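You operate a simulated robot arm through the tools that you are given. There is no shell and no other tool. Be economical: measure what you need, move in short steps, check, and stop when the job is done.

You are at the controls of a simulated robot arm. One attempt, no reset.

Task
Press the bush flush into the silver roller and rack it.
Fine: shut the white latch over it first; lever back, latch open, roller in the green rack. Where these are worked on the way, their far stop is far enough and under half their travel is too little: white latch.
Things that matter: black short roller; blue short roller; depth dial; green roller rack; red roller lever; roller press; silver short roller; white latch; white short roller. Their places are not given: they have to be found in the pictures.

The check looks at the end state, three seconds after you hand in, the way a careful person would. Anything else that was tipped, shoved, dropped, spilled or broken makes it a failure.

Robot
A 7-joint arm with a two-finger parallel gripper, fixed in place. Base frame: the origin is at the foot of the arm, x ahead of it, y to its left, z up; the work surface is at about z = 840. Readings come in mm, rad, newtons and seconds.
With the tool pointing down near the work surface it reaches from about 240 to 680 mm from the base axis. Its first joint turns from -1.152 to 1.152 rad. Payload 2.4 kg.
The tool frame sits at the grasp point between the pads (the TCP): z along the fingers, y along the line on which they close. The tips reach 30 mm beyond it. The gripper opens to 94 mm. The fingers are 28 mm wide and 10 mm thick; the gripper's body (50 by 96 mm) begins 55 mm behind the TCP.
Orientation is that of the tool frame in the base frame, as a unit quaternion [x, y, z, w]. With the fingers straight down and closing along the base's y, the tool's x points along the base's -x, its y along +y and its z along -z.

Tools
- The arm moves only by the tool step_arm. Its argument "targets" is a list of rows, each a list of 3 entries, a list of its own where there are three numbers: the shift along the base's x, y, z in mm, then the turn, a rotation vector about the base's x, y, z in rad, then the finger opening in mm, from 0 to 94. In form: [[[x, y, z], [wx, wy, wz], jaw], ...]. A call has 1 to 20 rows; each row is the pose to reach, as a shift and turn from the pose commanded when the call began. Rows are played at 5 a second. More than 50 mm and 0.15 rad between two rows, or a gripper value outside its range, and nothing of the call is played. Where a pose cannot be reached the arm comes as near as it can. A force on the tool above 70 N (or 10 N above the force at the start of the call, whichever is more), or a blocked arm, ends the call early, and 0.2 s more pass. Each finger travels about 153 mm/s and halts on what it meets, pressing with about 37 N; the grip force reading is that of the motor and also rises with nothing between the fingers. The clock runs only during rows and for 0.2 s after the last one: add rows that repeat a pose to give the fingers time. The reply holds the time, the measured pose of the TCP, the force on the tool along the base axes, the opening and the grip force, in the units named above and with some noise, with the torque about the TCP (base axes, N m) and any sound that the robot's microphone picked up, and new pictures: "show" is both (left out), scene, wrist or none.
- Cameras (640 x 400 px; columns grow to the right, rows downward): "scene" is fixed at [58.3, 494, 1445.2]; the picture's right is [-0.50, -0.87, 0.00], its down [-0.47, 0.27, -0.84] and it looks along [0.73, -0.42, -0.54] (base axes); focal length 328 px, centre (320, 200). "wrist" rides on the gripper at [76, 14, -102] in the tool frame; the picture's right is [-0.18, 0.98, 0.00], its down [-0.75, -0.14, -0.64] and it looks along [-0.63, -0.12, 0.77] (tool axes); focal length 243 px, centre (320, 200).
- measure_at(camera, pixels): for up to 12 pixels [column, row] of the newest picture of that camera ("zoom" is the newest enlarged one), the place [x, y, z] in the base frame of the surface seen there, good to about 3 mm. No time passes.
- enlarge(camera, box): a new picture of the part [left, top, right, bottom] of that camera's present view, enlarged. No time passes.
- finish_job(): hands the job in; it is judged then, once.

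Work in short steps. Measure before you move; look again where a grasp or a placing could have gone wrong, and mend it. You have 80 turns and 200 pictures in all, those below and enlarged ones among them. Open the gripper and draw the arm clear of the work before you hand the job in, unless the task says otherwise; then end with one line.

The tools are called after "Emit:" by a JSON object that holds its "api" and its "payload". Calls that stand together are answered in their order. step_arm: Moves the arm, as the interface text tells. Its arguments: {"type":"object","properties":{"targets":{"type":"array"},"show":{"type":"string","enum":["both","scene","wrist","none"]}},"required":["targets"]} The other tools are called the same way: measure_at (camera, pixels) gives the place of the surface under pixels of a picture; enlarge (camera, box) takes an enlarged picture of a part of a camera's view; finish_job () hands the job in.

At the start:

```text
t: 0.0
tool_pos: [357.9, 127.0, 1210.6]
tool_rot: [0.0, 1.0, -0.001, 0.0]
force: [1.7, -0.5, 0.4]
torque: [-0.03, -0.01, 0.01]
finger_gap: 94.2
grip_force: 0.0
```

scene: 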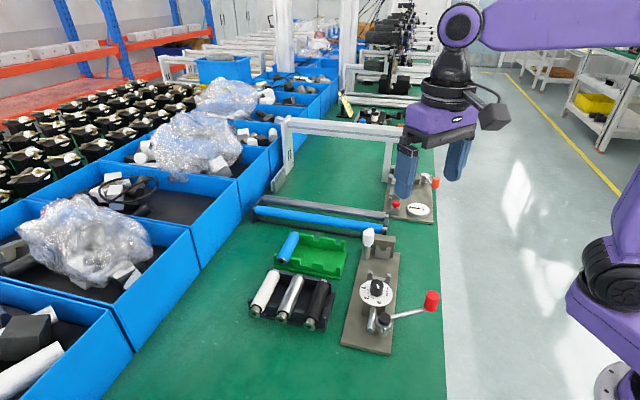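
wrist: 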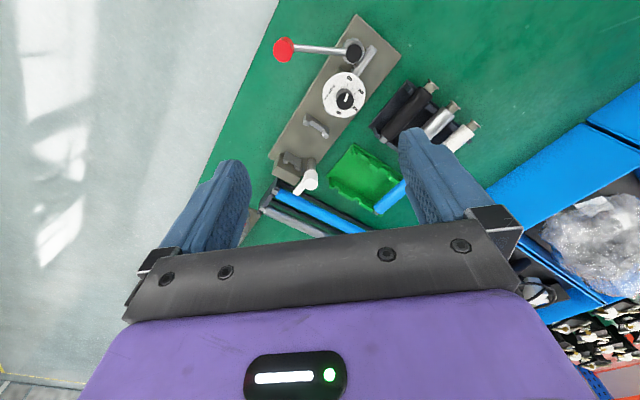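

I see the press at about (375,300) in the scene, rollers at (290,298), the green rack at (315,255). I'll enlarge these areas.

Emit:
{"api": "enlarge", "payload": {"camera": "scene", "box": [320, 215, 450, 360]}}

Emit:
{"api": "enlarge", "payload": {"camera": "scene", "box": [240, 220, 350, 340]}}

Emit:
{"api": "enlarge", "payload": {"camera": "wrist", "box": [240, 0, 500, 220]}}

```text
2.76 times, centred on (385, 288) of scene
```

zoom: 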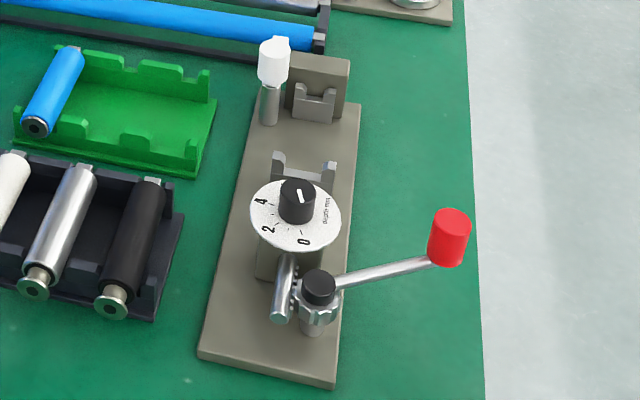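

```text
3.33 times, centred on (295, 280) of scene
```

zoom: 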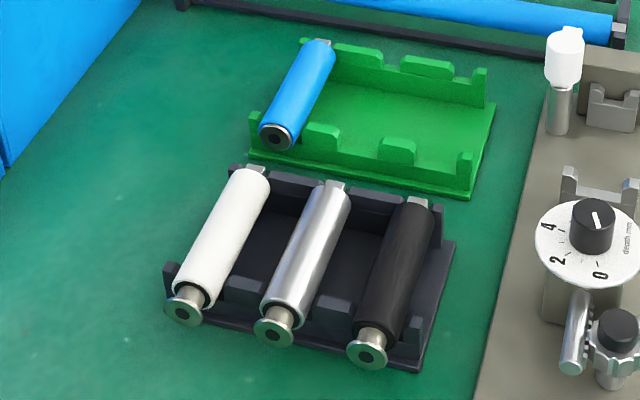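

```text
1.82 times, centred on (370, 110) of wrist
```

zoom: 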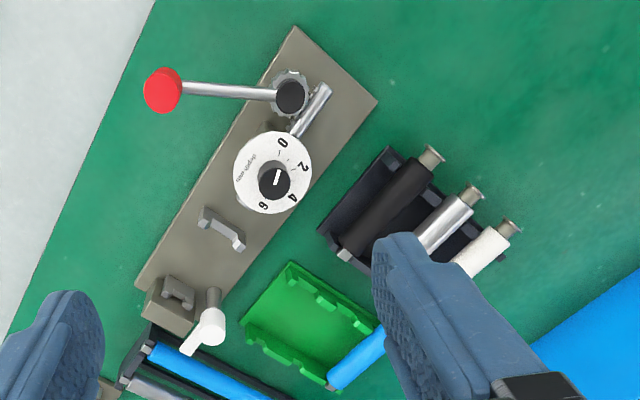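

The rollers lie with their bush flanges toward the near end; the press ram is at the near end and the backstop far. Measuring the key points now.

Emit:
{"api": "enlarge", "payload": {"camera": "scene", "box": [335, 220, 445, 290]}}

Emit:
{"api": "measure_at", "payload": {"camera": "scene", "pixels": [[368, 232], [367, 252], [383, 240], [384, 255], [377, 286], [376, 296], [371, 325], [385, 320], [432, 300], [343, 343], [387, 352], [392, 260]]}}

Emit:
{"api": "measure_at", "payload": {"camera": "wrist", "pixels": [[284, 48], [354, 52], [346, 99], [367, 60], [316, 125], [307, 182], [290, 160], [436, 120], [454, 106], [432, 87], [405, 115], [475, 125]]}}

```text
5.71 times, centred on (390, 255) of scene
```

zoom: 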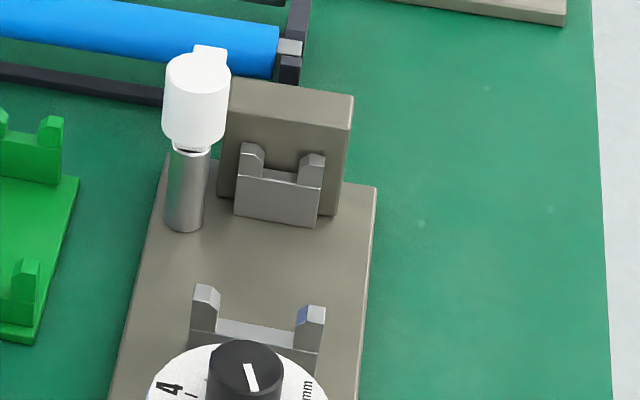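

```text
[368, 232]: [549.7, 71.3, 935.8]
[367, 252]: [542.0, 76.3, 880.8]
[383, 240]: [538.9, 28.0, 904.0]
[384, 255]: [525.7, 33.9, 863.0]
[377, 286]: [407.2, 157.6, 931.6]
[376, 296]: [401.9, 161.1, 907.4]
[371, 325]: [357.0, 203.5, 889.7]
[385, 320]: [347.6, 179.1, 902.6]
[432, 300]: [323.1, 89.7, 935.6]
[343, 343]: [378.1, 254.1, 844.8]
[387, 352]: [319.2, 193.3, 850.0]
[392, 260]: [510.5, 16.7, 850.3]
```

```text
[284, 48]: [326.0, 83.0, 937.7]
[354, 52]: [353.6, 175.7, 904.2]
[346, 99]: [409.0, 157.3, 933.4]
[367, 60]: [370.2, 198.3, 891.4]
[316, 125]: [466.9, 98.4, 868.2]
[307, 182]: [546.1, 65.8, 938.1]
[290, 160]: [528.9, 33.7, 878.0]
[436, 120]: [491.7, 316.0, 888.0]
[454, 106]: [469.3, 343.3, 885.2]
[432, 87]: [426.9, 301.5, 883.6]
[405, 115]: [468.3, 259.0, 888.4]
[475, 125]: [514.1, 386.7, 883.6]
```

Next I go lower for a closer wrist view of the press and rollers.

Emit:
{"api": "step_arm", "payload": {"targets": [[[-10, 20, -40], [0, 0, 0], 94], [[-20, 40, -80], [0, 0, 0], 94], [[-30, 60, -110], [0, 0, 0], 94], [[-40, 80, -140], [0, 0, 0], 94], [[-40, 80, -140], [0, 0, 0], 94]]}}

```text
t: 1.2
tool_pos: [318.8, 206.3, 1070.9]
tool_rot: [0.0, 1.0, 0.0, 0.0]
force: [0.6, -0.6, -0.5]
torque: [0.01, -0.01, -0.03]
finger_gap: 93.7
grip_force: 0.2
```

scene: 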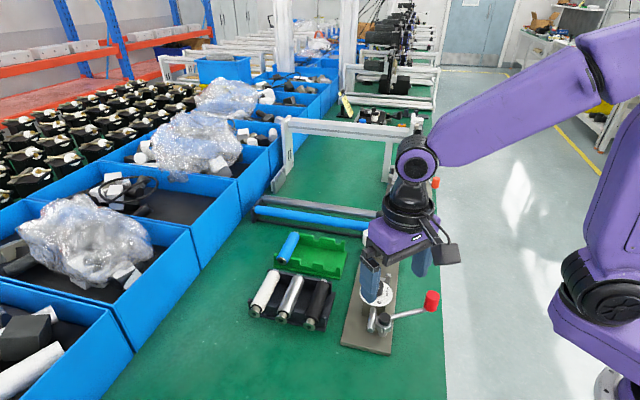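
wrist: 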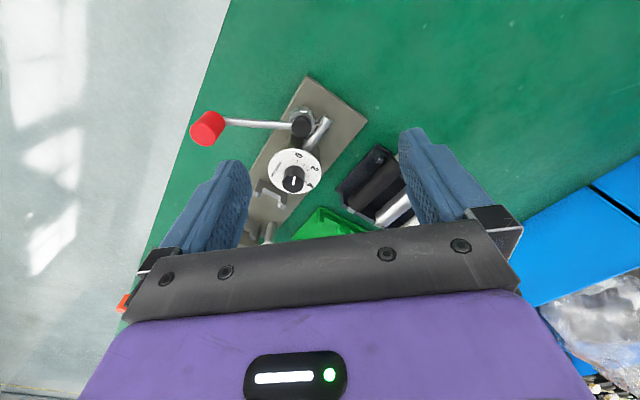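

The fingers hide the rollers; the wrist camera sees best what lies behind the tool (-x side), so I move ahead.

Emit:
{"api": "step_arm", "payload": {"targets": [[[40, 20, 0], [0, 0, 0], 94], [[80, 40, 0], [0, 0, 0], 94], [[120, 60, 0], [0, 0, 0], 94], [[160, 60, 0], [0, 0, 0], 94], [[190, 60, 0], [0, 0, 0], 94], [[190, 60, 0], [0, 0, 0], 94]], "show": "wrist"}}

Emit:
{"api": "enlarge", "payload": {"camera": "wrist", "box": [180, 0, 480, 200]}}

```text
t: 2.6
tool_pos: [509.5, 266.8, 1071.1]
tool_rot: [0.001, 1.0, 0.0, 0.0]
force: [0.3, 0.0, -0.2]
torque: [-0.01, -0.02, -0.01]
finger_gap: 94.0
grip_force: 0.2
```

wrist: 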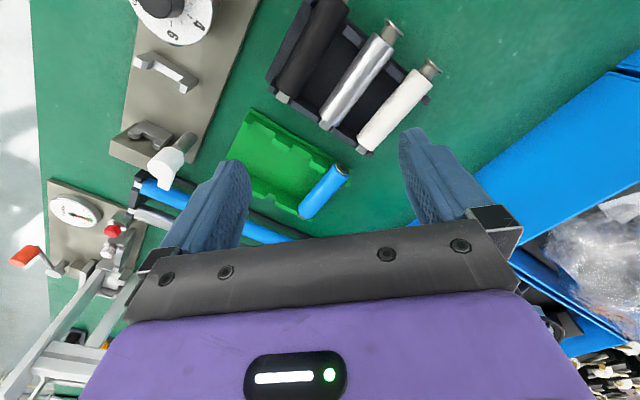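

```text
2.00 times, centred on (330, 100) of wrist
```

zoom: 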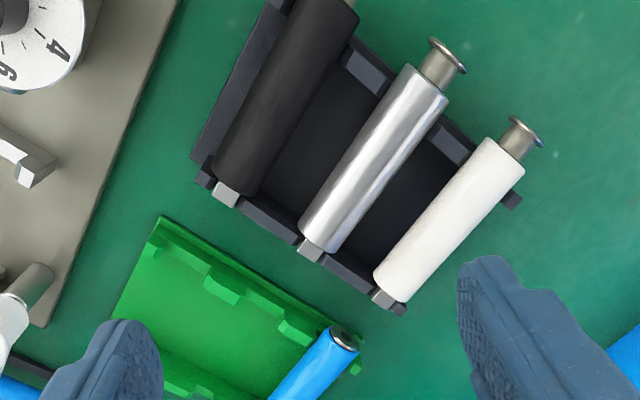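

Clear view of the silver roller; measuring its axis, ends and the racks in the zoom.

Emit:
{"api": "measure_at", "payload": {"camera": "zoom", "pixels": [[448, 56], [436, 72], [424, 86], [375, 155], [326, 228], [311, 250], [418, 40], [495, 165], [440, 220], [320, 160], [270, 210], [340, 262]]}}

Emit:
{"api": "measure_at", "payload": {"camera": "wrist", "pixels": [[253, 112], [346, 170], [338, 170], [306, 213], [291, 141], [325, 162], [262, 180], [230, 150], [285, 165], [282, 97], [329, 124], [367, 150]]}}

Emit:
{"api": "measure_at", "payload": {"camera": "wrist", "pixels": [[140, 60], [190, 80], [165, 72], [165, 165], [183, 140], [134, 130], [168, 136], [150, 140], [160, 110], [205, 60], [190, 136], [155, 170]]}}

Emit:
{"api": "enlarge", "payload": {"camera": "wrist", "box": [90, 0, 290, 200]}}

```text
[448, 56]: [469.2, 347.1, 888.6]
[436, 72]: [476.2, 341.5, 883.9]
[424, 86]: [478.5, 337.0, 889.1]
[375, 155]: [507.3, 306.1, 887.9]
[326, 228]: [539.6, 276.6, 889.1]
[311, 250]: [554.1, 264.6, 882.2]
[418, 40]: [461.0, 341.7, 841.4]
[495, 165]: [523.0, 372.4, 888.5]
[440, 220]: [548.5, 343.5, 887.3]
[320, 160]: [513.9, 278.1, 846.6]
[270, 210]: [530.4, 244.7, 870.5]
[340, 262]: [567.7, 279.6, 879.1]
```

```text
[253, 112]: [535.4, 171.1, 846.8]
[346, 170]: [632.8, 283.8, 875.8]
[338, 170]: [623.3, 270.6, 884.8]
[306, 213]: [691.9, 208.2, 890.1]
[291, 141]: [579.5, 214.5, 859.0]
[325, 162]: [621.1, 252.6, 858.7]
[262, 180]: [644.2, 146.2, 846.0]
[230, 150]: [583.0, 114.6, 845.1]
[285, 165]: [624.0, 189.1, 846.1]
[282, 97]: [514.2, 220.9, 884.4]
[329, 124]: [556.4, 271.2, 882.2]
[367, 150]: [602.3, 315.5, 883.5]
```

```text
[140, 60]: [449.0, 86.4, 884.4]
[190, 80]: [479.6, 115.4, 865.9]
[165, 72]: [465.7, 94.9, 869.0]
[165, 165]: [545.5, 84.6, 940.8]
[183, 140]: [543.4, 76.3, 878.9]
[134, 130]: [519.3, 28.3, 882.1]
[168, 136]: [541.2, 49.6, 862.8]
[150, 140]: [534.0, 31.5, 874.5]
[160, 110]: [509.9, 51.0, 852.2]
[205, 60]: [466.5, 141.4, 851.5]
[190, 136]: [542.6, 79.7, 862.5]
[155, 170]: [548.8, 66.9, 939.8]
```

```text
2.00 times, centred on (190, 100) of wrist
```

zoom: 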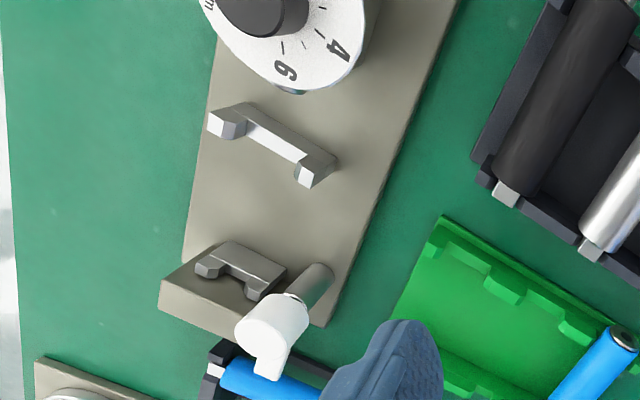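

Zooming in on the dial, ram and lever before acting.

Emit:
{"api": "enlarge", "payload": {"camera": "scene", "box": [345, 265, 445, 345]}}

Emit:
{"api": "step_arm", "payload": {"targets": [[[-30, -40, 0], [0, 0, 0], 94], [[-60, -80, 0], [0, 0, 0], 94], [[-70, -120, 0], [0, 0, 0], 94], [[-70, -120, 0], [0, 0, 0], 94]], "show": "wrist"}}

Emit:
{"api": "enlarge", "payload": {"camera": "wrist", "box": [160, 0, 460, 190]}}

```text
5.00 times, centred on (395, 305) of scene
```

zoom: 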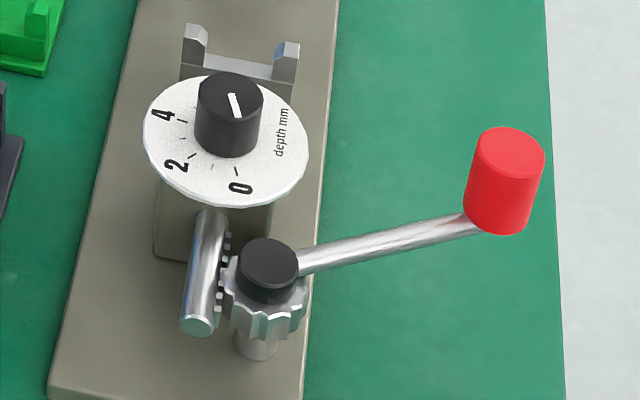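

```text
t: 3.6
tool_pos: [439.8, 145.0, 1071.4]
tool_rot: [0.0, 1.0, 0.0, 0.0]
force: [-0.1, 0.1, 0.0]
torque: [-0.01, -0.03, 0.01]
finger_gap: 94.0
grip_force: 0.0
```

wrist: 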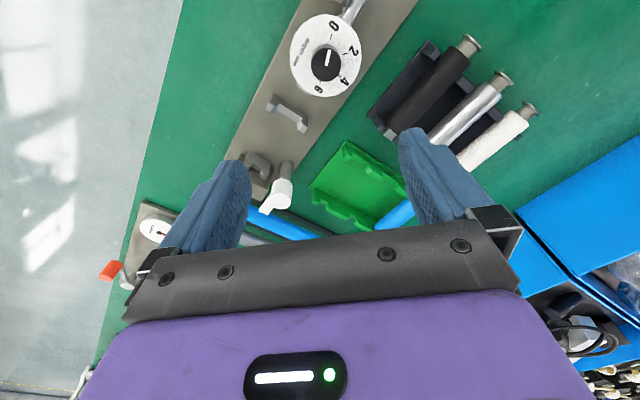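

```text
2.11 times, centred on (310, 95) of wrist
```

zoom: 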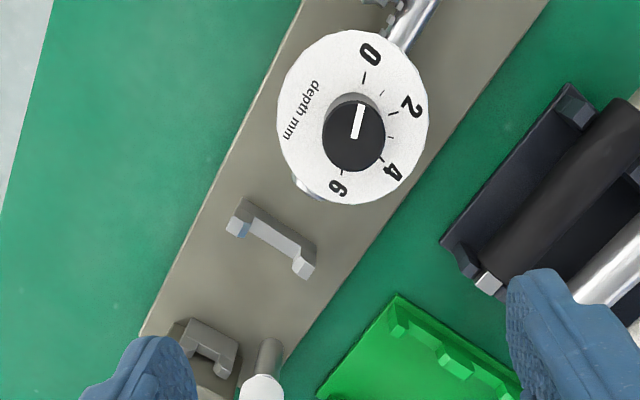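

The dial mark points at 0 (flush), good. Now I go for a closer look at the white latch.

Emit:
{"api": "step_arm", "payload": {"targets": [[[40, -15, -10], [0, 0, 0], 94], [[80, -30, -20], [0, 0, 0], 94], [[120, -45, -30], [0, 0, 0], 94], [[150, -55, -40], [0, 0, 0], 94], [[150, -55, -40], [0, 0, 0], 94]]}}

Emit:
{"api": "enlarge", "payload": {"camera": "wrist", "box": [220, 0, 420, 150]}}

Emit:
{"api": "enlarge", "payload": {"camera": "scene", "box": [345, 220, 405, 260]}}

```text
t: 4.8
tool_pos: [589.2, 90.6, 1030.7]
tool_rot: [0.0, 1.0, 0.0, 0.0]
force: [-0.3, -1.0, -0.9]
torque: [-0.01, -0.02, 0.02]
finger_gap: 93.9
grip_force: 0.1
```

scene: 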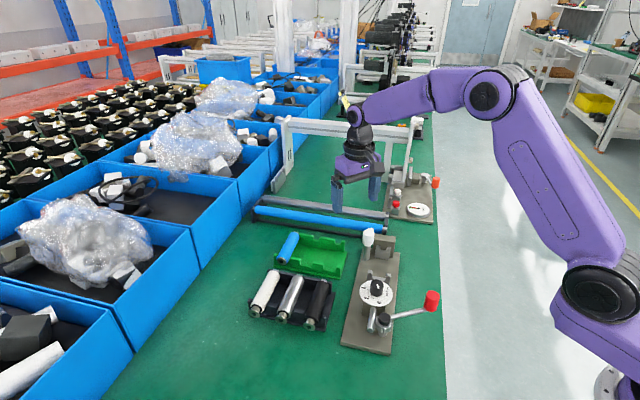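
wrist: 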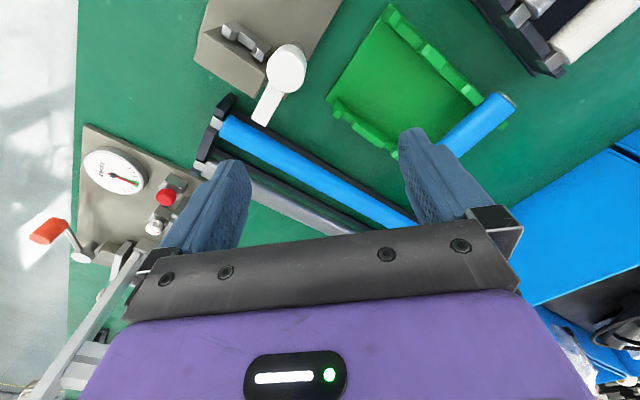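

```text
2.67 times, centred on (320, 75) of wrist
```

zoom: 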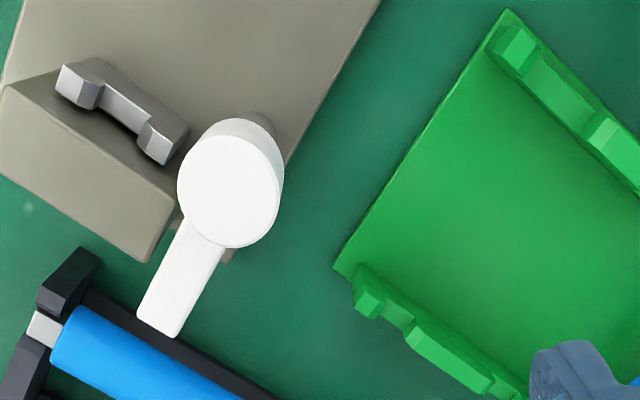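

```text
10.00 times, centred on (375, 240) of scene
```

zoom: 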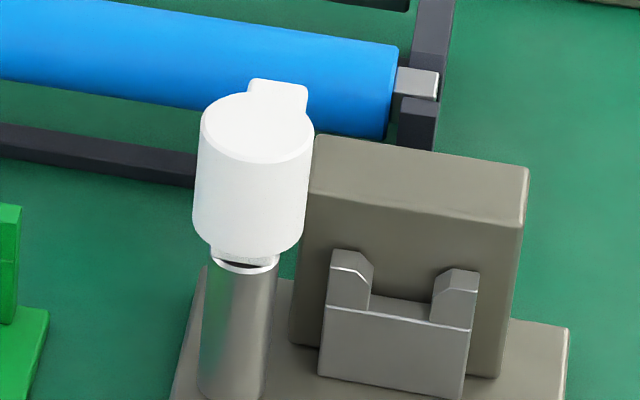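

The latch is a knob with a tab, on a vertical post, now pointing along the press axis away; to shut it swings 90° over the roller. Measuring it, the cradles and the racks.

Emit:
{"api": "measure_at", "payload": {"camera": "wrist", "pixels": [[286, 66], [258, 121], [269, 100], [264, 124], [272, 80], [302, 60], [236, 55], [224, 30], [262, 54], [247, 40], [280, 97], [200, 35]]}}

Emit:
{"api": "measure_at", "payload": {"camera": "zoom", "pixels": [[350, 262], [460, 280], [400, 310], [400, 345], [258, 140], [275, 90], [325, 150], [520, 180], [240, 320], [410, 170]]}}

Emit:
{"api": "measure_at", "payload": {"camera": "wrist", "pixels": [[388, 8], [465, 92], [418, 28], [450, 70], [400, 15], [436, 52], [337, 108], [355, 116], [380, 140], [345, 112], [373, 131], [508, 97]]}}

```text
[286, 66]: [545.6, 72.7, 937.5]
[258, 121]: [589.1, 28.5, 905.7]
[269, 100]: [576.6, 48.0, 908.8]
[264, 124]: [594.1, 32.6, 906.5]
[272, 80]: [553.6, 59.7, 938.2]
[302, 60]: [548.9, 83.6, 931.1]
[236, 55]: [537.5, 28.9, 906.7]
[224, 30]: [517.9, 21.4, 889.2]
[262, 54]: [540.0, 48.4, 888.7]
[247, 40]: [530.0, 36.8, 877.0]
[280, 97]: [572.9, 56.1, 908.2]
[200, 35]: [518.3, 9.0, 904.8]
```

```text
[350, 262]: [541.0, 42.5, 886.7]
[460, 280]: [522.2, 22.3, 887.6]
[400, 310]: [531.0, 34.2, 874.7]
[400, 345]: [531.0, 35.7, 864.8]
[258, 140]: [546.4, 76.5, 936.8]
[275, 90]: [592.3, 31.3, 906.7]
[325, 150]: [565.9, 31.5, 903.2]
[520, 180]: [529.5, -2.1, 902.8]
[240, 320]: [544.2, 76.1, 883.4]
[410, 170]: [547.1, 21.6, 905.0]
```

```text
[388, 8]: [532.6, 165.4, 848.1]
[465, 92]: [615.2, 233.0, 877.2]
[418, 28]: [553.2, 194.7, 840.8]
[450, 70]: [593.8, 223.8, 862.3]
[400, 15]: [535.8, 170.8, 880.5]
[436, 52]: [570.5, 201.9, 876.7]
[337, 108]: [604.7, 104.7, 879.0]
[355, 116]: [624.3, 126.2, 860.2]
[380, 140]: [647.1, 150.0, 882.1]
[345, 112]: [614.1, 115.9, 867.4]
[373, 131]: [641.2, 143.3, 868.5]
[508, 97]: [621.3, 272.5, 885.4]
```

Roller axis lies at -45°, p=(x+y)/√2≈576.5; press axis p≈399.7; block face at s=(x−y)/√2≈360. I move above the silver roller with yaw −45°, jaw 55.

Emit:
{"api": "step_arm", "payload": {"targets": [[[-10, 27, 0], [0, 0, -0.1], 90], [[-20, 54, 0], [0, 0, -0.2], 80], [[-30, 81, 0], [0, 0, -0.3], 70], [[-41, 109, 0], [0, 0, -0.4], 56], [[-52, 136, -10], [0, 0, -0.5], 56], [[-62, 163, -20], [0, 0, -0.6], 56], [[-72, 190, -30], [0, 0, -0.7], 56], [[-82.6, 218, -40], [0, 0, -0.785], 56], [[-82.6, 218, -60], [0, 0, -0.785], 56], [[-82.6, 218, -60], [0, 0, -0.785], 56]]}}

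```text
t: 7.0
tool_pos: [504.7, 308.9, 971.0]
tool_rot: [0.382, 0.924, 0.0, 0.0]
force: [0.0, 1.0, -0.2]
torque: [-0.01, -0.03, 0.02]
finger_gap: 56.0
grip_force: 0.0
```

scene: 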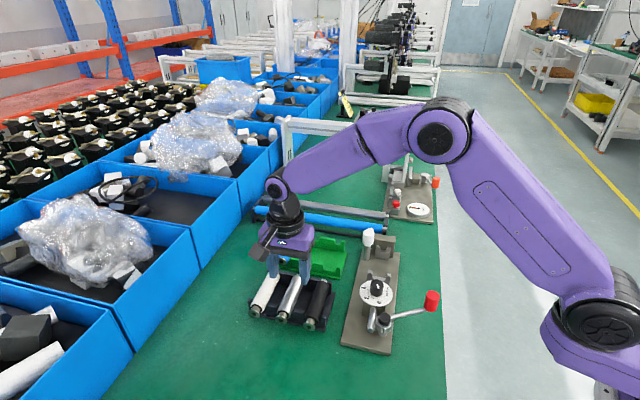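
wrist: 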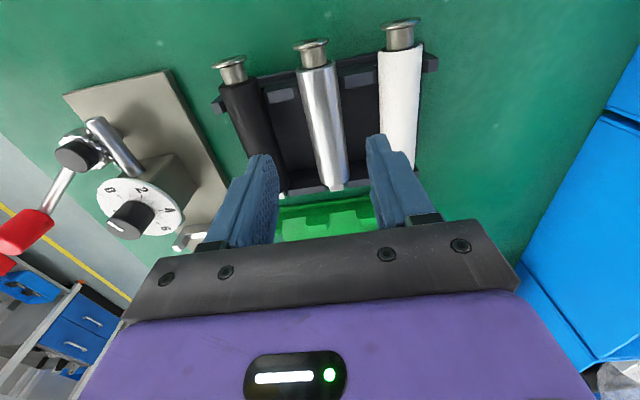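

Remeasuring the silver roller from this closer view (bush at (312,50), body (325,120), spigot (336,186)).

Emit:
{"api": "enlarge", "payload": {"camera": "wrist", "box": [250, 20, 410, 200]}}

Emit:
{"api": "measure_at", "payload": {"camera": "wrist", "pixels": [[311, 44], [313, 57], [314, 64], [316, 72], [324, 120], [331, 172], [335, 181], [336, 188], [306, 100], [336, 100], [312, 120], [284, 130]]}}

```text
2.22 times, centred on (330, 110) of wrist
```

zoom: 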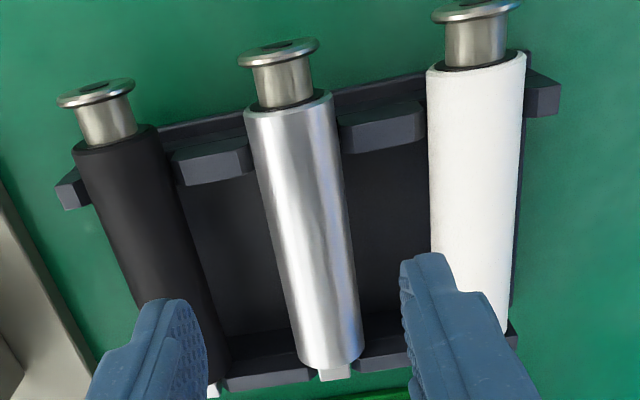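

```text
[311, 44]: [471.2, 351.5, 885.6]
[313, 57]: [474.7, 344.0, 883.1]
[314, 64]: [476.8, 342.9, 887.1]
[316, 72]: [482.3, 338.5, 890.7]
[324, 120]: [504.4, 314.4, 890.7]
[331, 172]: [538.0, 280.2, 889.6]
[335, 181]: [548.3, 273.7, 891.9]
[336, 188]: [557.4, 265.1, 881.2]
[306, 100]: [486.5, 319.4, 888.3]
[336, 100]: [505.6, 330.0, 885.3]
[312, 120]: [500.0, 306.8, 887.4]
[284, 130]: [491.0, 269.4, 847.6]
```

Roller p≈578, top z≈889. I descend with the jaw at 56 around it, not closing yet.

Emit:
{"api": "step_arm", "payload": {"targets": [[[2.4, 0.8, -25], [0, 0, 0], 52], [[2.4, 0.8, -50], [0, 0, 0], 52], [[2.4, 0.8, -70], [0, 0, 0], 52], [[2.4, 0.8, -88], [0, 0, 0], 52], [[2.4, 0.8, -88], [0, 0, 0], 52]]}}

```text
t: 8.2
tool_pos: [507.6, 311.7, 882.5]
tool_rot: [0.382, 0.924, 0.001, 0.0]
force: [1.0, -0.6, 0.7]
torque: [0.02, 0.03, 0.0]
finger_gap: 51.8
grip_force: 0.1
```

scene: 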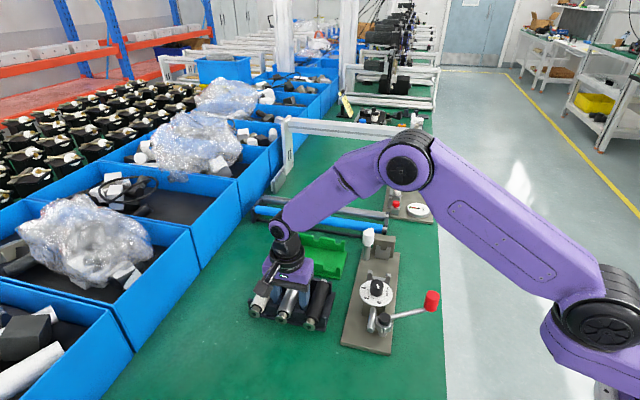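
wrist: 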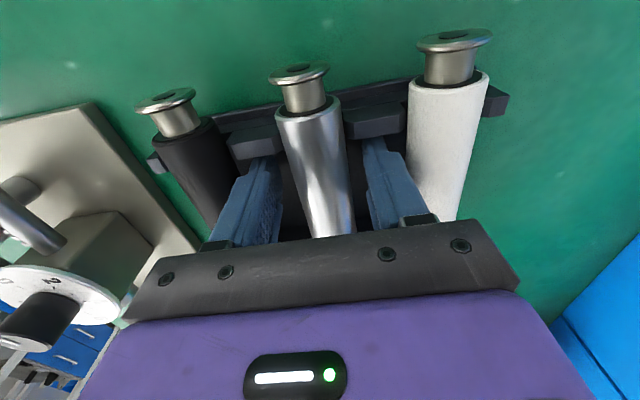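

Well centred with fingers beside the body. Close on it and lift straight up a little.

Emit:
{"api": "step_arm", "payload": {"targets": [[[0, 0, 0], [0, 0, 0], 40], [[0, 0, 0], [0, 0, 0], 28], [[0, 0, 0], [0, 0, 0], 10], [[0, 0, 0], [0, 0, 0], 10]], "show": "none"}}

Emit:
{"api": "step_arm", "payload": {"targets": [[[0, 0, 10], [0, 0, 0], 10], [[0, 0, 40], [0, 0, 0], 10], [[0, 0, 80], [0, 0, 0], 10], [[0, 0, 110], [0, 0, 0], 10], [[0, 0, 110], [0, 0, 0], 10]]}}

```text
t: 9.2
tool_pos: [508.5, 310.3, 884.2]
tool_rot: [0.382, 0.924, 0.001, 0.0]
force: [3.3, 2.6, 5.9]
torque: [-0.15, -0.16, 0.16]
finger_gap: 31.4
grip_force: 37.8
```

```text
t: 10.4
tool_pos: [508.3, 308.9, 992.6]
tool_rot: [0.381, 0.924, 0.0, 0.0]
force: [-0.4, 0.4, -1.9]
torque: [-0.01, 0.02, -0.01]
finger_gap: 29.3
grip_force: 37.1
```

scene: 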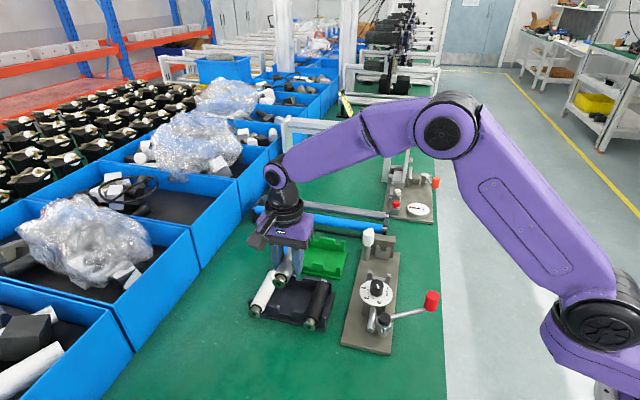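
wrist: 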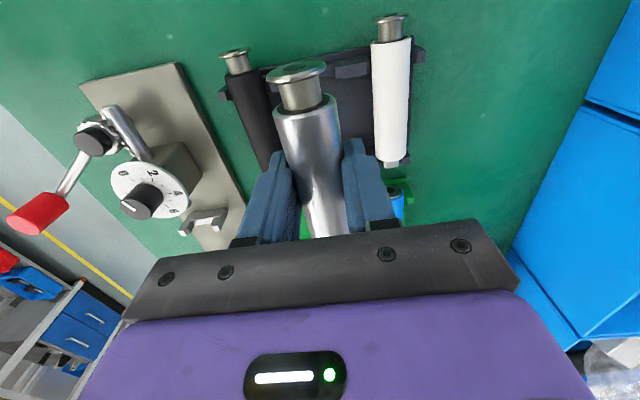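

The roller is held (gap ≈29-31 mm). Next I move over the press, above the cradles, staying high.

Emit:
{"api": "step_arm", "payload": {"targets": [[[-3, -39, 0], [0, 0, 0], 10], [[-6, -78, 0], [0, 0, 0], 10], [[-10, -117, 0], [0, 0, 0], 10], [[-13, -156, 0], [0, 0, 0], 10], [[-16, -195, 0], [0, 0, 0], 10], [[-19.7, -233.2, 0], [0, 0, 0], 10], [[-19.7, -233.2, -30], [0, 0, 0], 10], [[-19.7, -233.2, -50], [0, 0, 0], 10], [[-19.7, -233.2, -50], [0, 0, 0], 10]]}}

Emit:
{"api": "enlarge", "payload": {"camera": "scene", "box": [330, 210, 440, 300]}}

```text
t: 12.4
tool_pos: [488.9, 78.0, 943.3]
tool_rot: [0.382, 0.924, 0.0, 0.0]
force: [-0.5, 0.3, -2.7]
torque: [0.0, 0.01, 0.01]
finger_gap: 29.3
grip_force: 37.0
```

scene: 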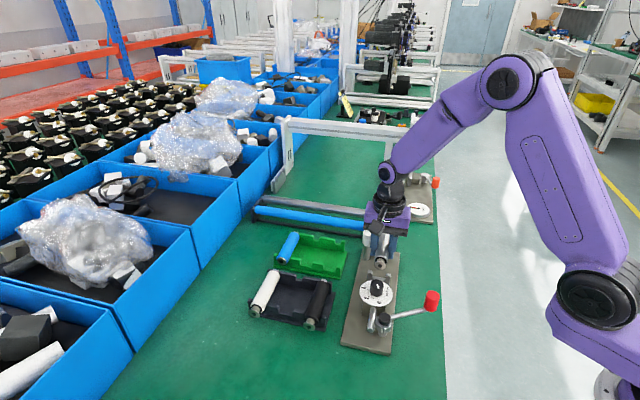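
wrist: 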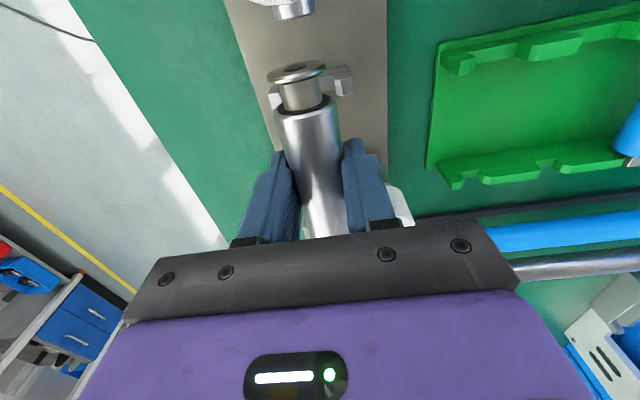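

```text
4.44 times, centred on (385, 255) of scene
```

zoom: 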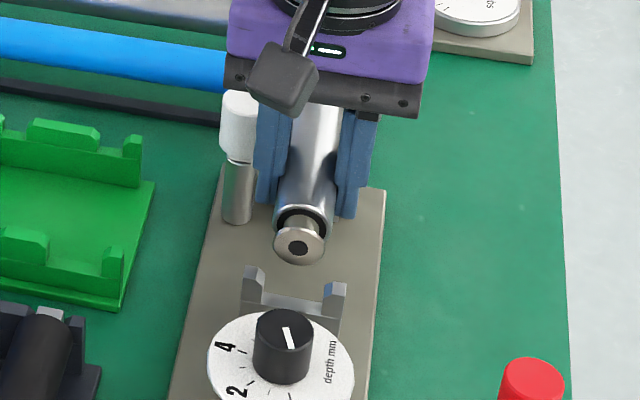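

Checking the alignment of roller and cradle before lowering.

Emit:
{"api": "measure_at", "payload": {"camera": "wrist", "pixels": [[297, 68], [306, 110], [310, 130], [318, 180], [325, 225], [274, 97], [345, 82], [343, 70], [350, 85], [330, 95], [292, 10]]}}

Emit:
{"api": "measure_at", "payload": {"camera": "zoom", "pixels": [[250, 270], [335, 286], [290, 300], [299, 247], [308, 205], [315, 140], [240, 120], [256, 285], [333, 300]]}}

```text
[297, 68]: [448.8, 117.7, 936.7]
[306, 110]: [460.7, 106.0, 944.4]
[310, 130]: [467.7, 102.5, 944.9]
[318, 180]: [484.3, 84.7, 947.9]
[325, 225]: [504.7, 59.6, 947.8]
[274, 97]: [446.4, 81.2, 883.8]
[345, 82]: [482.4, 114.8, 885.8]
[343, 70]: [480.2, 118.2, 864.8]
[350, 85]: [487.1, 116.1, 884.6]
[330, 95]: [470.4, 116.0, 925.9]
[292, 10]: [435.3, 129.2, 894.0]
```

```text
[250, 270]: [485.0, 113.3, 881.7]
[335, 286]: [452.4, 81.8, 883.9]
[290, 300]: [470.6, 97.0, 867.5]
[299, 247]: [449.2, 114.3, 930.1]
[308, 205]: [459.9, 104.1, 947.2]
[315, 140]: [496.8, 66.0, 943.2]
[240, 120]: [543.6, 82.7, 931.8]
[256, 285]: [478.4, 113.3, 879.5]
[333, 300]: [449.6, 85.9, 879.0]
```

Aligned within ~1 mm. Lowering into the cradles slowly, watching the force.

Emit:
{"api": "step_arm", "payload": {"targets": [[[0, 0, -20], [0, 0, 0], 10], [[0, 0, -38], [0, 0, 0], 10], [[0, 0, -44], [0, 0, 0], 10], [[0, 0, -47], [0, 0, 0], 10], [[0, 0, -49], [0, 0, 0], 10], [[0, 0, -49], [0, 0, 0], 10]]}}

Emit:
{"api": "enlarge", "payload": {"camera": "scene", "box": [340, 215, 430, 290]}}

```text
t: 13.2
tool_pos: [489.0, 77.8, 907.5]
tool_rot: [0.382, 0.924, 0.003, 0.002]
force: [-9.7, -0.5, 17.8]
torque: [-0.23, -0.02, -0.01]
finger_gap: 29.7
grip_force: 36.8
stopped in row 3: the force on the tool passed its limit at 76 N (the readings are from after the stop); the commanded pose is now the measured one
```

scene: 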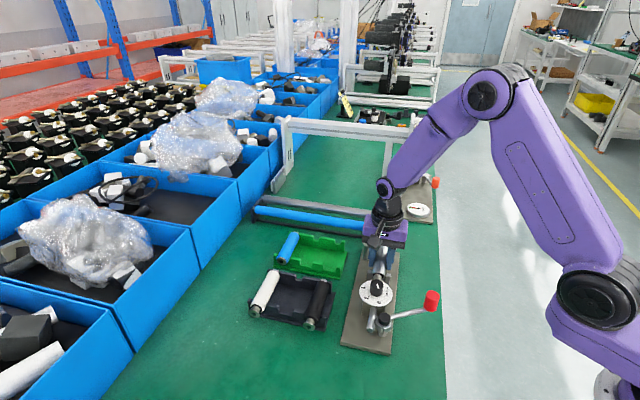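
wrist: 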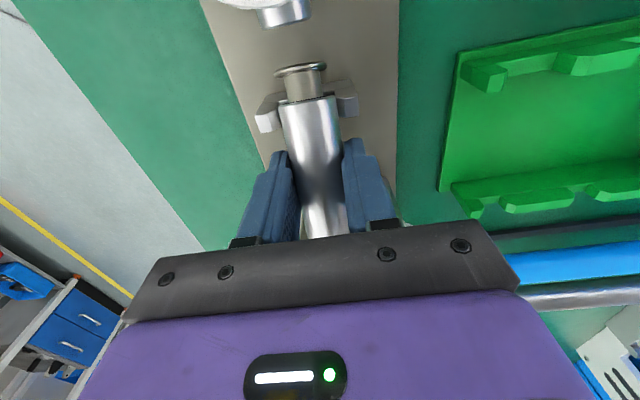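

```text
5.33 times, centred on (385, 252) of scene
```

zoom: 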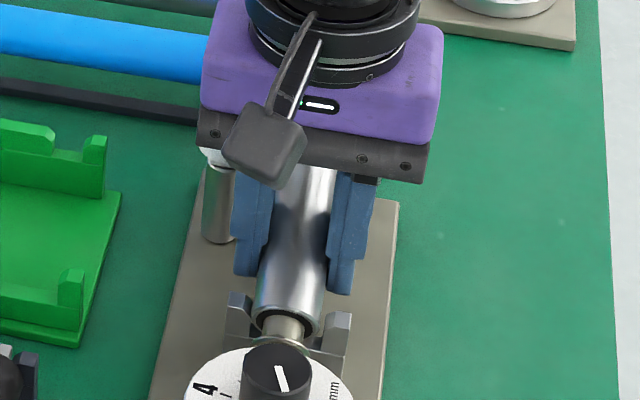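

Contact came ~10 mm early (TCP z≈905). I check roller tilt and where it touches.

Emit:
{"api": "measure_at", "payload": {"camera": "wrist", "pixels": [[300, 66], [303, 88], [308, 103], [311, 125], [316, 165], [324, 215], [327, 232], [262, 120], [350, 105], [288, 15]]}}

Emit:
{"api": "measure_at", "payload": {"camera": "zoom", "pixels": [[290, 300], [303, 200], [305, 180], [285, 325], [240, 298], [340, 318], [215, 170], [262, 310]]}}

Emit:
{"api": "enlarge", "payload": {"camera": "wrist", "box": [230, 40, 410, 240]}}

```text
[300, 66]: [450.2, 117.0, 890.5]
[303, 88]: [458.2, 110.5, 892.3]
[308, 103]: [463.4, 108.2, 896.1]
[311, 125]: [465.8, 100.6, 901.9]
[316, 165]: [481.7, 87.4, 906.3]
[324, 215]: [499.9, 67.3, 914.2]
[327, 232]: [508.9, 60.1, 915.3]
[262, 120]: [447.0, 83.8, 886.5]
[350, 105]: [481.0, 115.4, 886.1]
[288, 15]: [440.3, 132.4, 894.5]
```

```text
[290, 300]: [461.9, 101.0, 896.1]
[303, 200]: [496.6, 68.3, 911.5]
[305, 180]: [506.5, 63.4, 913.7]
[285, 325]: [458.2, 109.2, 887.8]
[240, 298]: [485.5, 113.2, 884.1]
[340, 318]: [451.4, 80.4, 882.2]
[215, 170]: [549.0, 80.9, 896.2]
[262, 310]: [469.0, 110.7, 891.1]
```

```text
2.00 times, centred on (320, 140) of wrist
```

zoom: 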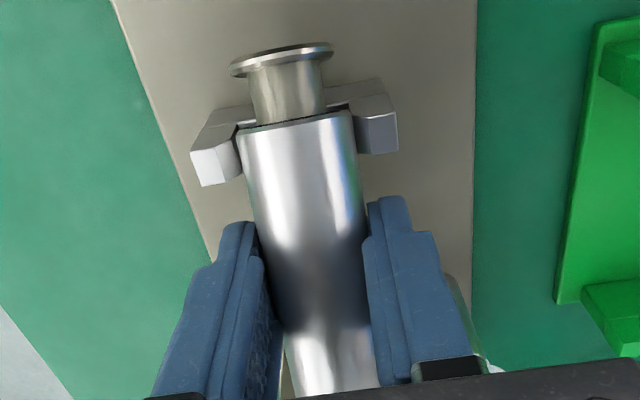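

The roller tilted: its spigot end caught the top of the back block (far end top 914, near end 896). I lift, back off ~7 mm along the axis, and lower again; cradle 1 will level it.

Emit:
{"api": "step_arm", "payload": {"targets": [[[0, -1, 10], [0, 0, 0], 10], [[-5, 4, 15], [0, 0, 0], 10], [[-5, 4, 15], [0, 0, 0], 10], [[-5, 4, 8], [0, 0, 0], 10], [[-5, 4, 3], [0, 0, 0], 10], [[-5, 4, -1], [0, 0, 0], 10], [[-5, 4, -4], [0, 0, 0], 10], [[-5, 4, -7], [0, 0, 0], 10], [[-5, 4, -9], [0, 0, 0], 10], [[-5, 4, -9], [0, 0, 0], 10]]}}

Emit:
{"api": "enlarge", "payload": {"camera": "scene", "box": [340, 215, 430, 290]}}

```text
t: 14.9
tool_pos: [485.7, 82.1, 905.5]
tool_rot: [0.38, 0.925, 0.002, 0.003]
force: [-10.7, -1.9, 19.4]
torque: [-0.36, -0.07, 0.05]
finger_gap: 29.8
grip_force: 37.3
stopped in row 8: the force on the tool passed its limit at 78 N (the readings are from after the stop); the commanded pose is now the measured one
```

scene: 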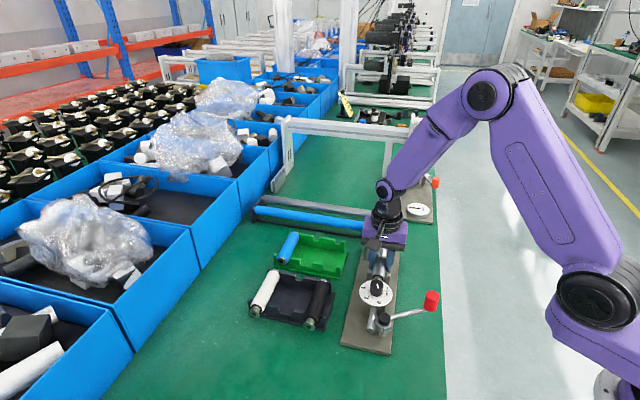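
wrist: 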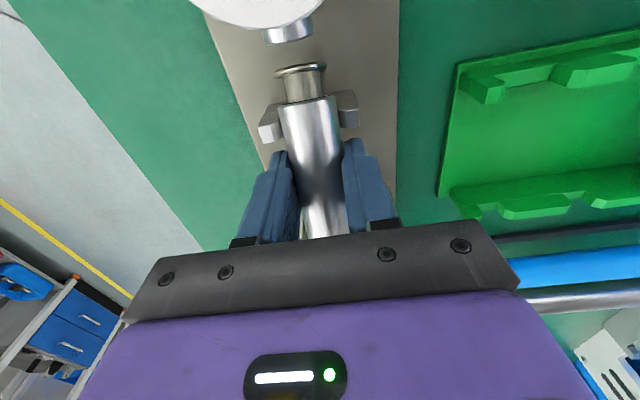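

```text
5.33 times, centred on (385, 252) of scene
```

zoom: 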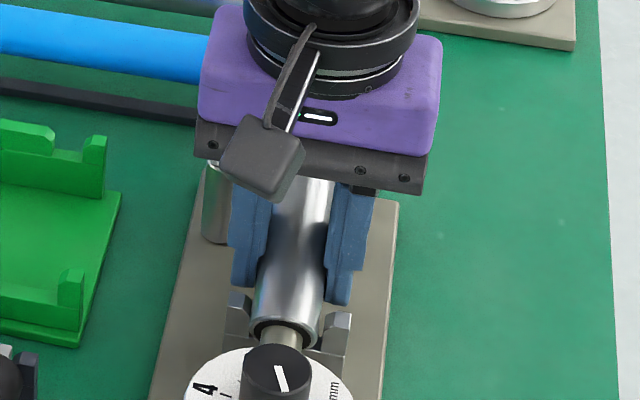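

Measuring tilt and position once more.

Emit:
{"api": "measure_at", "payload": {"camera": "wrist", "pixels": [[300, 67], [308, 103], [311, 125], [316, 165], [324, 215], [327, 232], [268, 130], [346, 105], [288, 25]]}}

Emit:
{"api": "measure_at", "payload": {"camera": "zoom", "pixels": [[285, 308], [300, 220], [305, 190], [285, 330], [240, 298], [340, 318]]}}

```text
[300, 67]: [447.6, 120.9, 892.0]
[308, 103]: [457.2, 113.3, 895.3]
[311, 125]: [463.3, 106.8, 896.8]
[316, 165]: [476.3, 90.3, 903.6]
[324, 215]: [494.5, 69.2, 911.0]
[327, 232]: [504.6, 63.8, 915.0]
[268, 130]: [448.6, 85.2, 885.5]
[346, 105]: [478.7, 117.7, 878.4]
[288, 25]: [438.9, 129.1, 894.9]
```

```text
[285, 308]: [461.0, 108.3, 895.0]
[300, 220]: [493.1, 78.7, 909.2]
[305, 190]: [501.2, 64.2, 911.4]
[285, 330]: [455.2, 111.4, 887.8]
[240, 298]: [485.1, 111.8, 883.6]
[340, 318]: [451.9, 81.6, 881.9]
```

The front is seated in cradle 1 and the spigot end is clear of the block; only grip friction keeps it tilted ~15°. I ease the grip (jaw near the roller's 29.5 mm) so it can pivot, following down.

Emit:
{"api": "step_arm", "payload": {"targets": [[[-1, -1, 1], [0, 0, 0], 28.5], [[-1, -1, 1], [0, 0, 0], 29.3], [[-1, -1, 0], [0, 0, 0], 29.6]], "show": "none"}}

```text
t: 15.7
tool_pos: [486.8, 81.3, 904.9]
tool_rot: [0.381, 0.924, 0.004, 0.005]
force: [0.6, 1.0, 3.0]
torque: [-0.01, -0.04, 0.03]
finger_gap: 30.9
grip_force: 1.6
```

Emit:
{"api": "step_arm", "payload": {"targets": [[[0, 0, -3], [0, 0, 0], 30.5], [[0, 0, -6], [0, 0, 0], 30.5], [[0, 0, -9], [0, 0, 0], 30.5], [[0, 0, -9], [0, 0, 0], 30.5]]}}

Emit:
{"api": "measure_at", "payload": {"camera": "wrist", "pixels": [[300, 67], [308, 103], [311, 125], [316, 165], [324, 215], [327, 232]]}}

```text
t: 16.7
tool_pos: [485.9, 82.1, 896.2]
tool_rot: [0.382, 0.924, 0.004, 0.005]
force: [0.8, -0.1, 0.4]
torque: [-0.03, -0.03, -0.01]
finger_gap: 30.7
grip_force: 0.0
```

scene: 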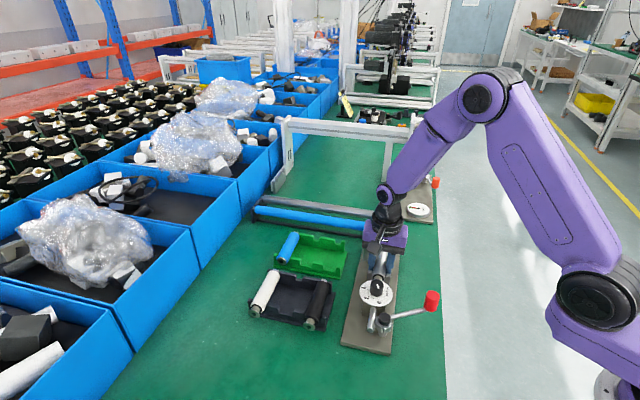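
wrist: 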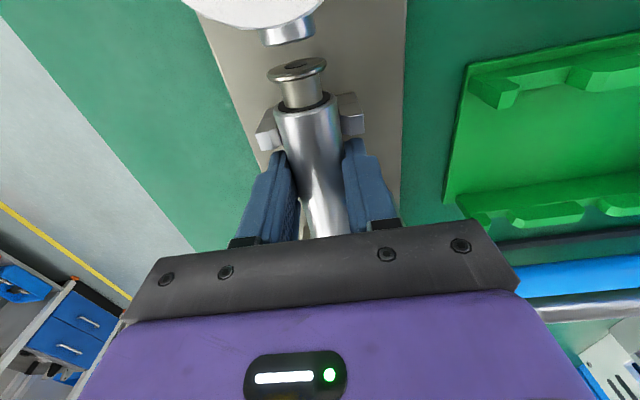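

```text
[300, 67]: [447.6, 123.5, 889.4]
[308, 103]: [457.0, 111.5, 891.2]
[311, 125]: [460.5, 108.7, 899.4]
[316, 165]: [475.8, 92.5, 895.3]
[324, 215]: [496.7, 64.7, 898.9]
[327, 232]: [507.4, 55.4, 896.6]
```

The roller is level now (top ≈897 along its length). Release and lift clear.

Emit:
{"api": "step_arm", "payload": {"targets": [[[0, 0, 0], [0, 0, 0], 40], [[0, 0, 0], [0, 0, 0], 42], [[0, 0, 30], [0, 0, 0], 42], [[0, 0, 75], [0, 0, 0], 42], [[0, 0, 120], [0, 0, 0], 42], [[35, -35, 120], [0, 0, 0], 42], [[70, -70, 120], [0, 0, 0], 42], [[70, -70, 120], [0, 0, 0], 42]]}}

Emit:
{"api": "enlarge", "payload": {"camera": "scene", "box": [340, 215, 430, 290]}}

Emit:
{"api": "enlarge", "payload": {"camera": "wrist", "box": [220, 30, 420, 180]}}

```text
t: 18.5
tool_pos: [556.1, 10.3, 1016.2]
tool_rot: [0.383, 0.924, 0.003, 0.004]
force: [-0.1, -0.6, 0.7]
torque: [0.01, 0.0, -0.02]
finger_gap: 42.1
grip_force: 0.0
```

scene: 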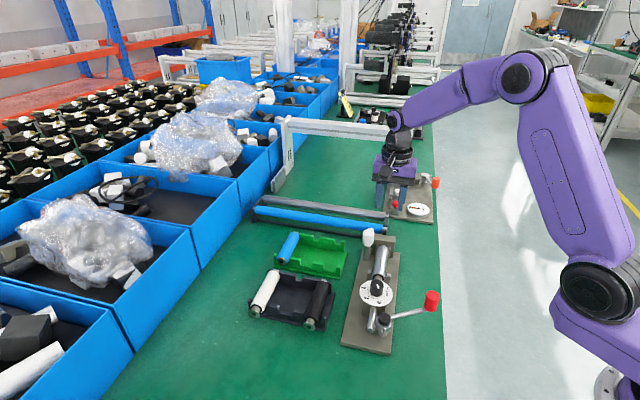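
wrist: 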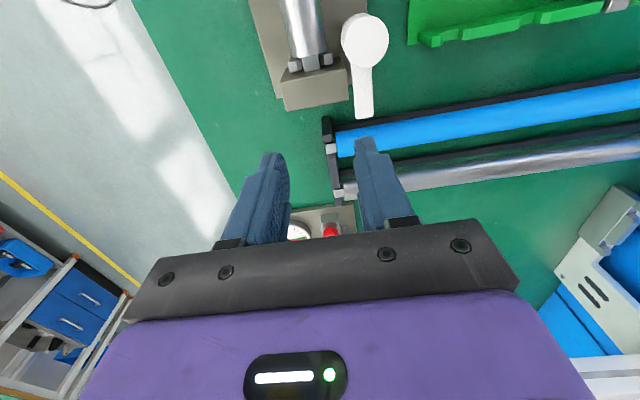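

```text
5.33 times, centred on (385, 252) of scene
```

zoom: 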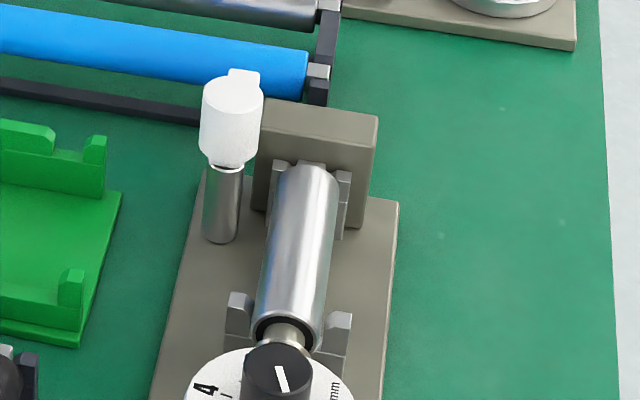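

```text
2.67 times, centred on (320, 105) of wrist
```

zoom: 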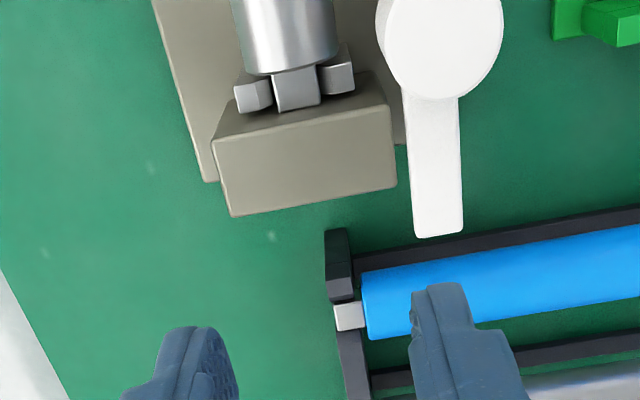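

The roller sits in both cradles against the block. The latch knob (34 mm dia, z 908–937) can be gripped and twisted −90°. Measuring its centre again.

Emit:
{"api": "measure_at", "payload": {"camera": "zoom", "pixels": [[441, 42], [380, 40], [500, 40], [440, 97], [440, 5], [438, 230], [412, 150], [460, 150], [310, 130], [220, 140], [390, 120], [285, 65]]}}

```text
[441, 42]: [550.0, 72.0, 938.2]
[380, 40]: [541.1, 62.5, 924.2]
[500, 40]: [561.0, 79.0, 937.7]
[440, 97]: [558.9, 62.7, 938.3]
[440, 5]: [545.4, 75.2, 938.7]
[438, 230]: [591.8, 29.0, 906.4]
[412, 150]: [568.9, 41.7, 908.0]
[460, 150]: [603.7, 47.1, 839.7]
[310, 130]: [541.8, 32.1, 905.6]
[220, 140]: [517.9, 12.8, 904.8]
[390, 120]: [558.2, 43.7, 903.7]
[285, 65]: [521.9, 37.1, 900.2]
```

Going above the knob at (546.8, 73), turning +90° so the later twist of −90° ends at a known good pose.

Emit:
{"api": "step_arm", "payload": {"targets": [[[-1, 6, 0], [0, 0, 0.131], 70], [[-2, 12, 0], [0, 0, 0.262], 70], [[-3, 18, 0], [0, 0, 0.393], 70], [[-4, 24, 0], [0, 0, 0.524], 70], [[-5, 30, 0], [0, 0, 0.654], 70], [[-6, 36, 0], [0, 0, 0.785], 70], [[-7, 42, 0], [0, 0, 0.916], 70], [[-8, 50, 0], [0, 0, 1.047], 70], [[-8.5, 56, 0], [0, 0, 1.178], 70], [[-8.5, 62.2, 0], [0, 0, 1.309], 70], [[-8.5, 62.2, 0], [0, 0, 1.44], 70], [[-8.5, 62.2, 0], [0, 0, 1.5708], 70], [[-8.5, 62.2, 0], [0, 0, 1.5708], 70]]}}

```text
t: 21.3
tool_pos: [547.9, 72.5, 1016.2]
tool_rot: [-0.384, 0.923, 0.005, 0.002]
force: [-0.9, 1.0, 0.1]
torque: [-0.01, -0.02, 0.0]
finger_gap: 70.2
grip_force: 0.1
```

scene: 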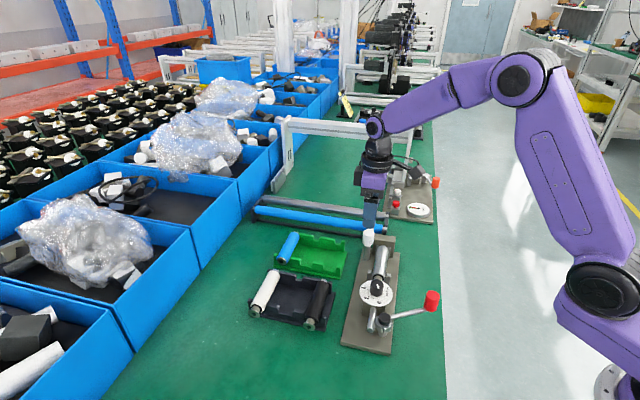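
wrist: 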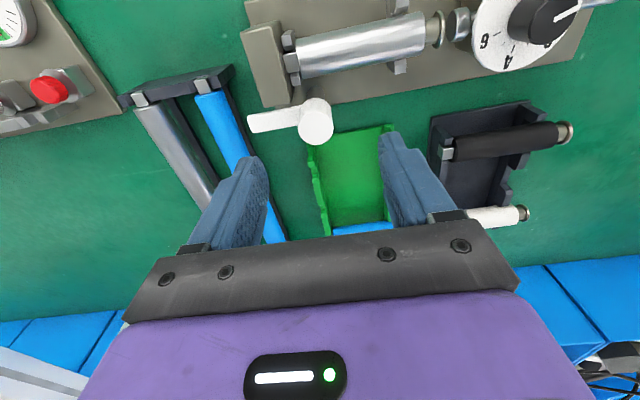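

Knob is between the fingers. Lowering so tips stay at z≈913 (above the tab at 908), then closing.

Emit:
{"api": "step_arm", "payload": {"targets": [[[0, 0, -30], [0, 0, 0], 60], [[0, 0, -55], [0, 0, 0], 56], [[0, 0, -73], [0, 0, 0], 56], [[0, 0, -73], [0, 0, 0], 45], [[0, 0, -73], [0, 0, 0], 38], [[0, 0, -73], [0, 0, 0], 20], [[0, 0, -73], [0, 0, 0], 20]]}}

```text
t: 22.9
tool_pos: [549.7, 70.5, 942.3]
tool_rot: [-0.382, 0.924, 0.004, 0.004]
force: [13.5, -12.2, -10.4]
torque: [-0.1, -1.56, -0.02]
finger_gap: 27.8
grip_force: 44.6
```

scene: 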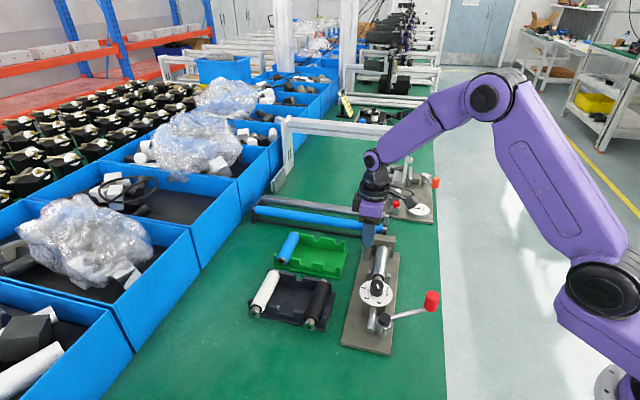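
wrist: 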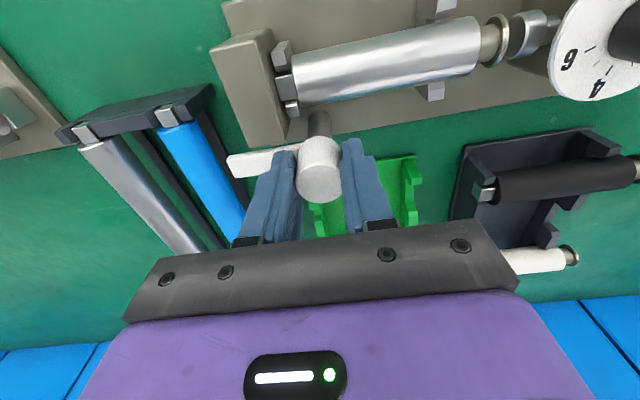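

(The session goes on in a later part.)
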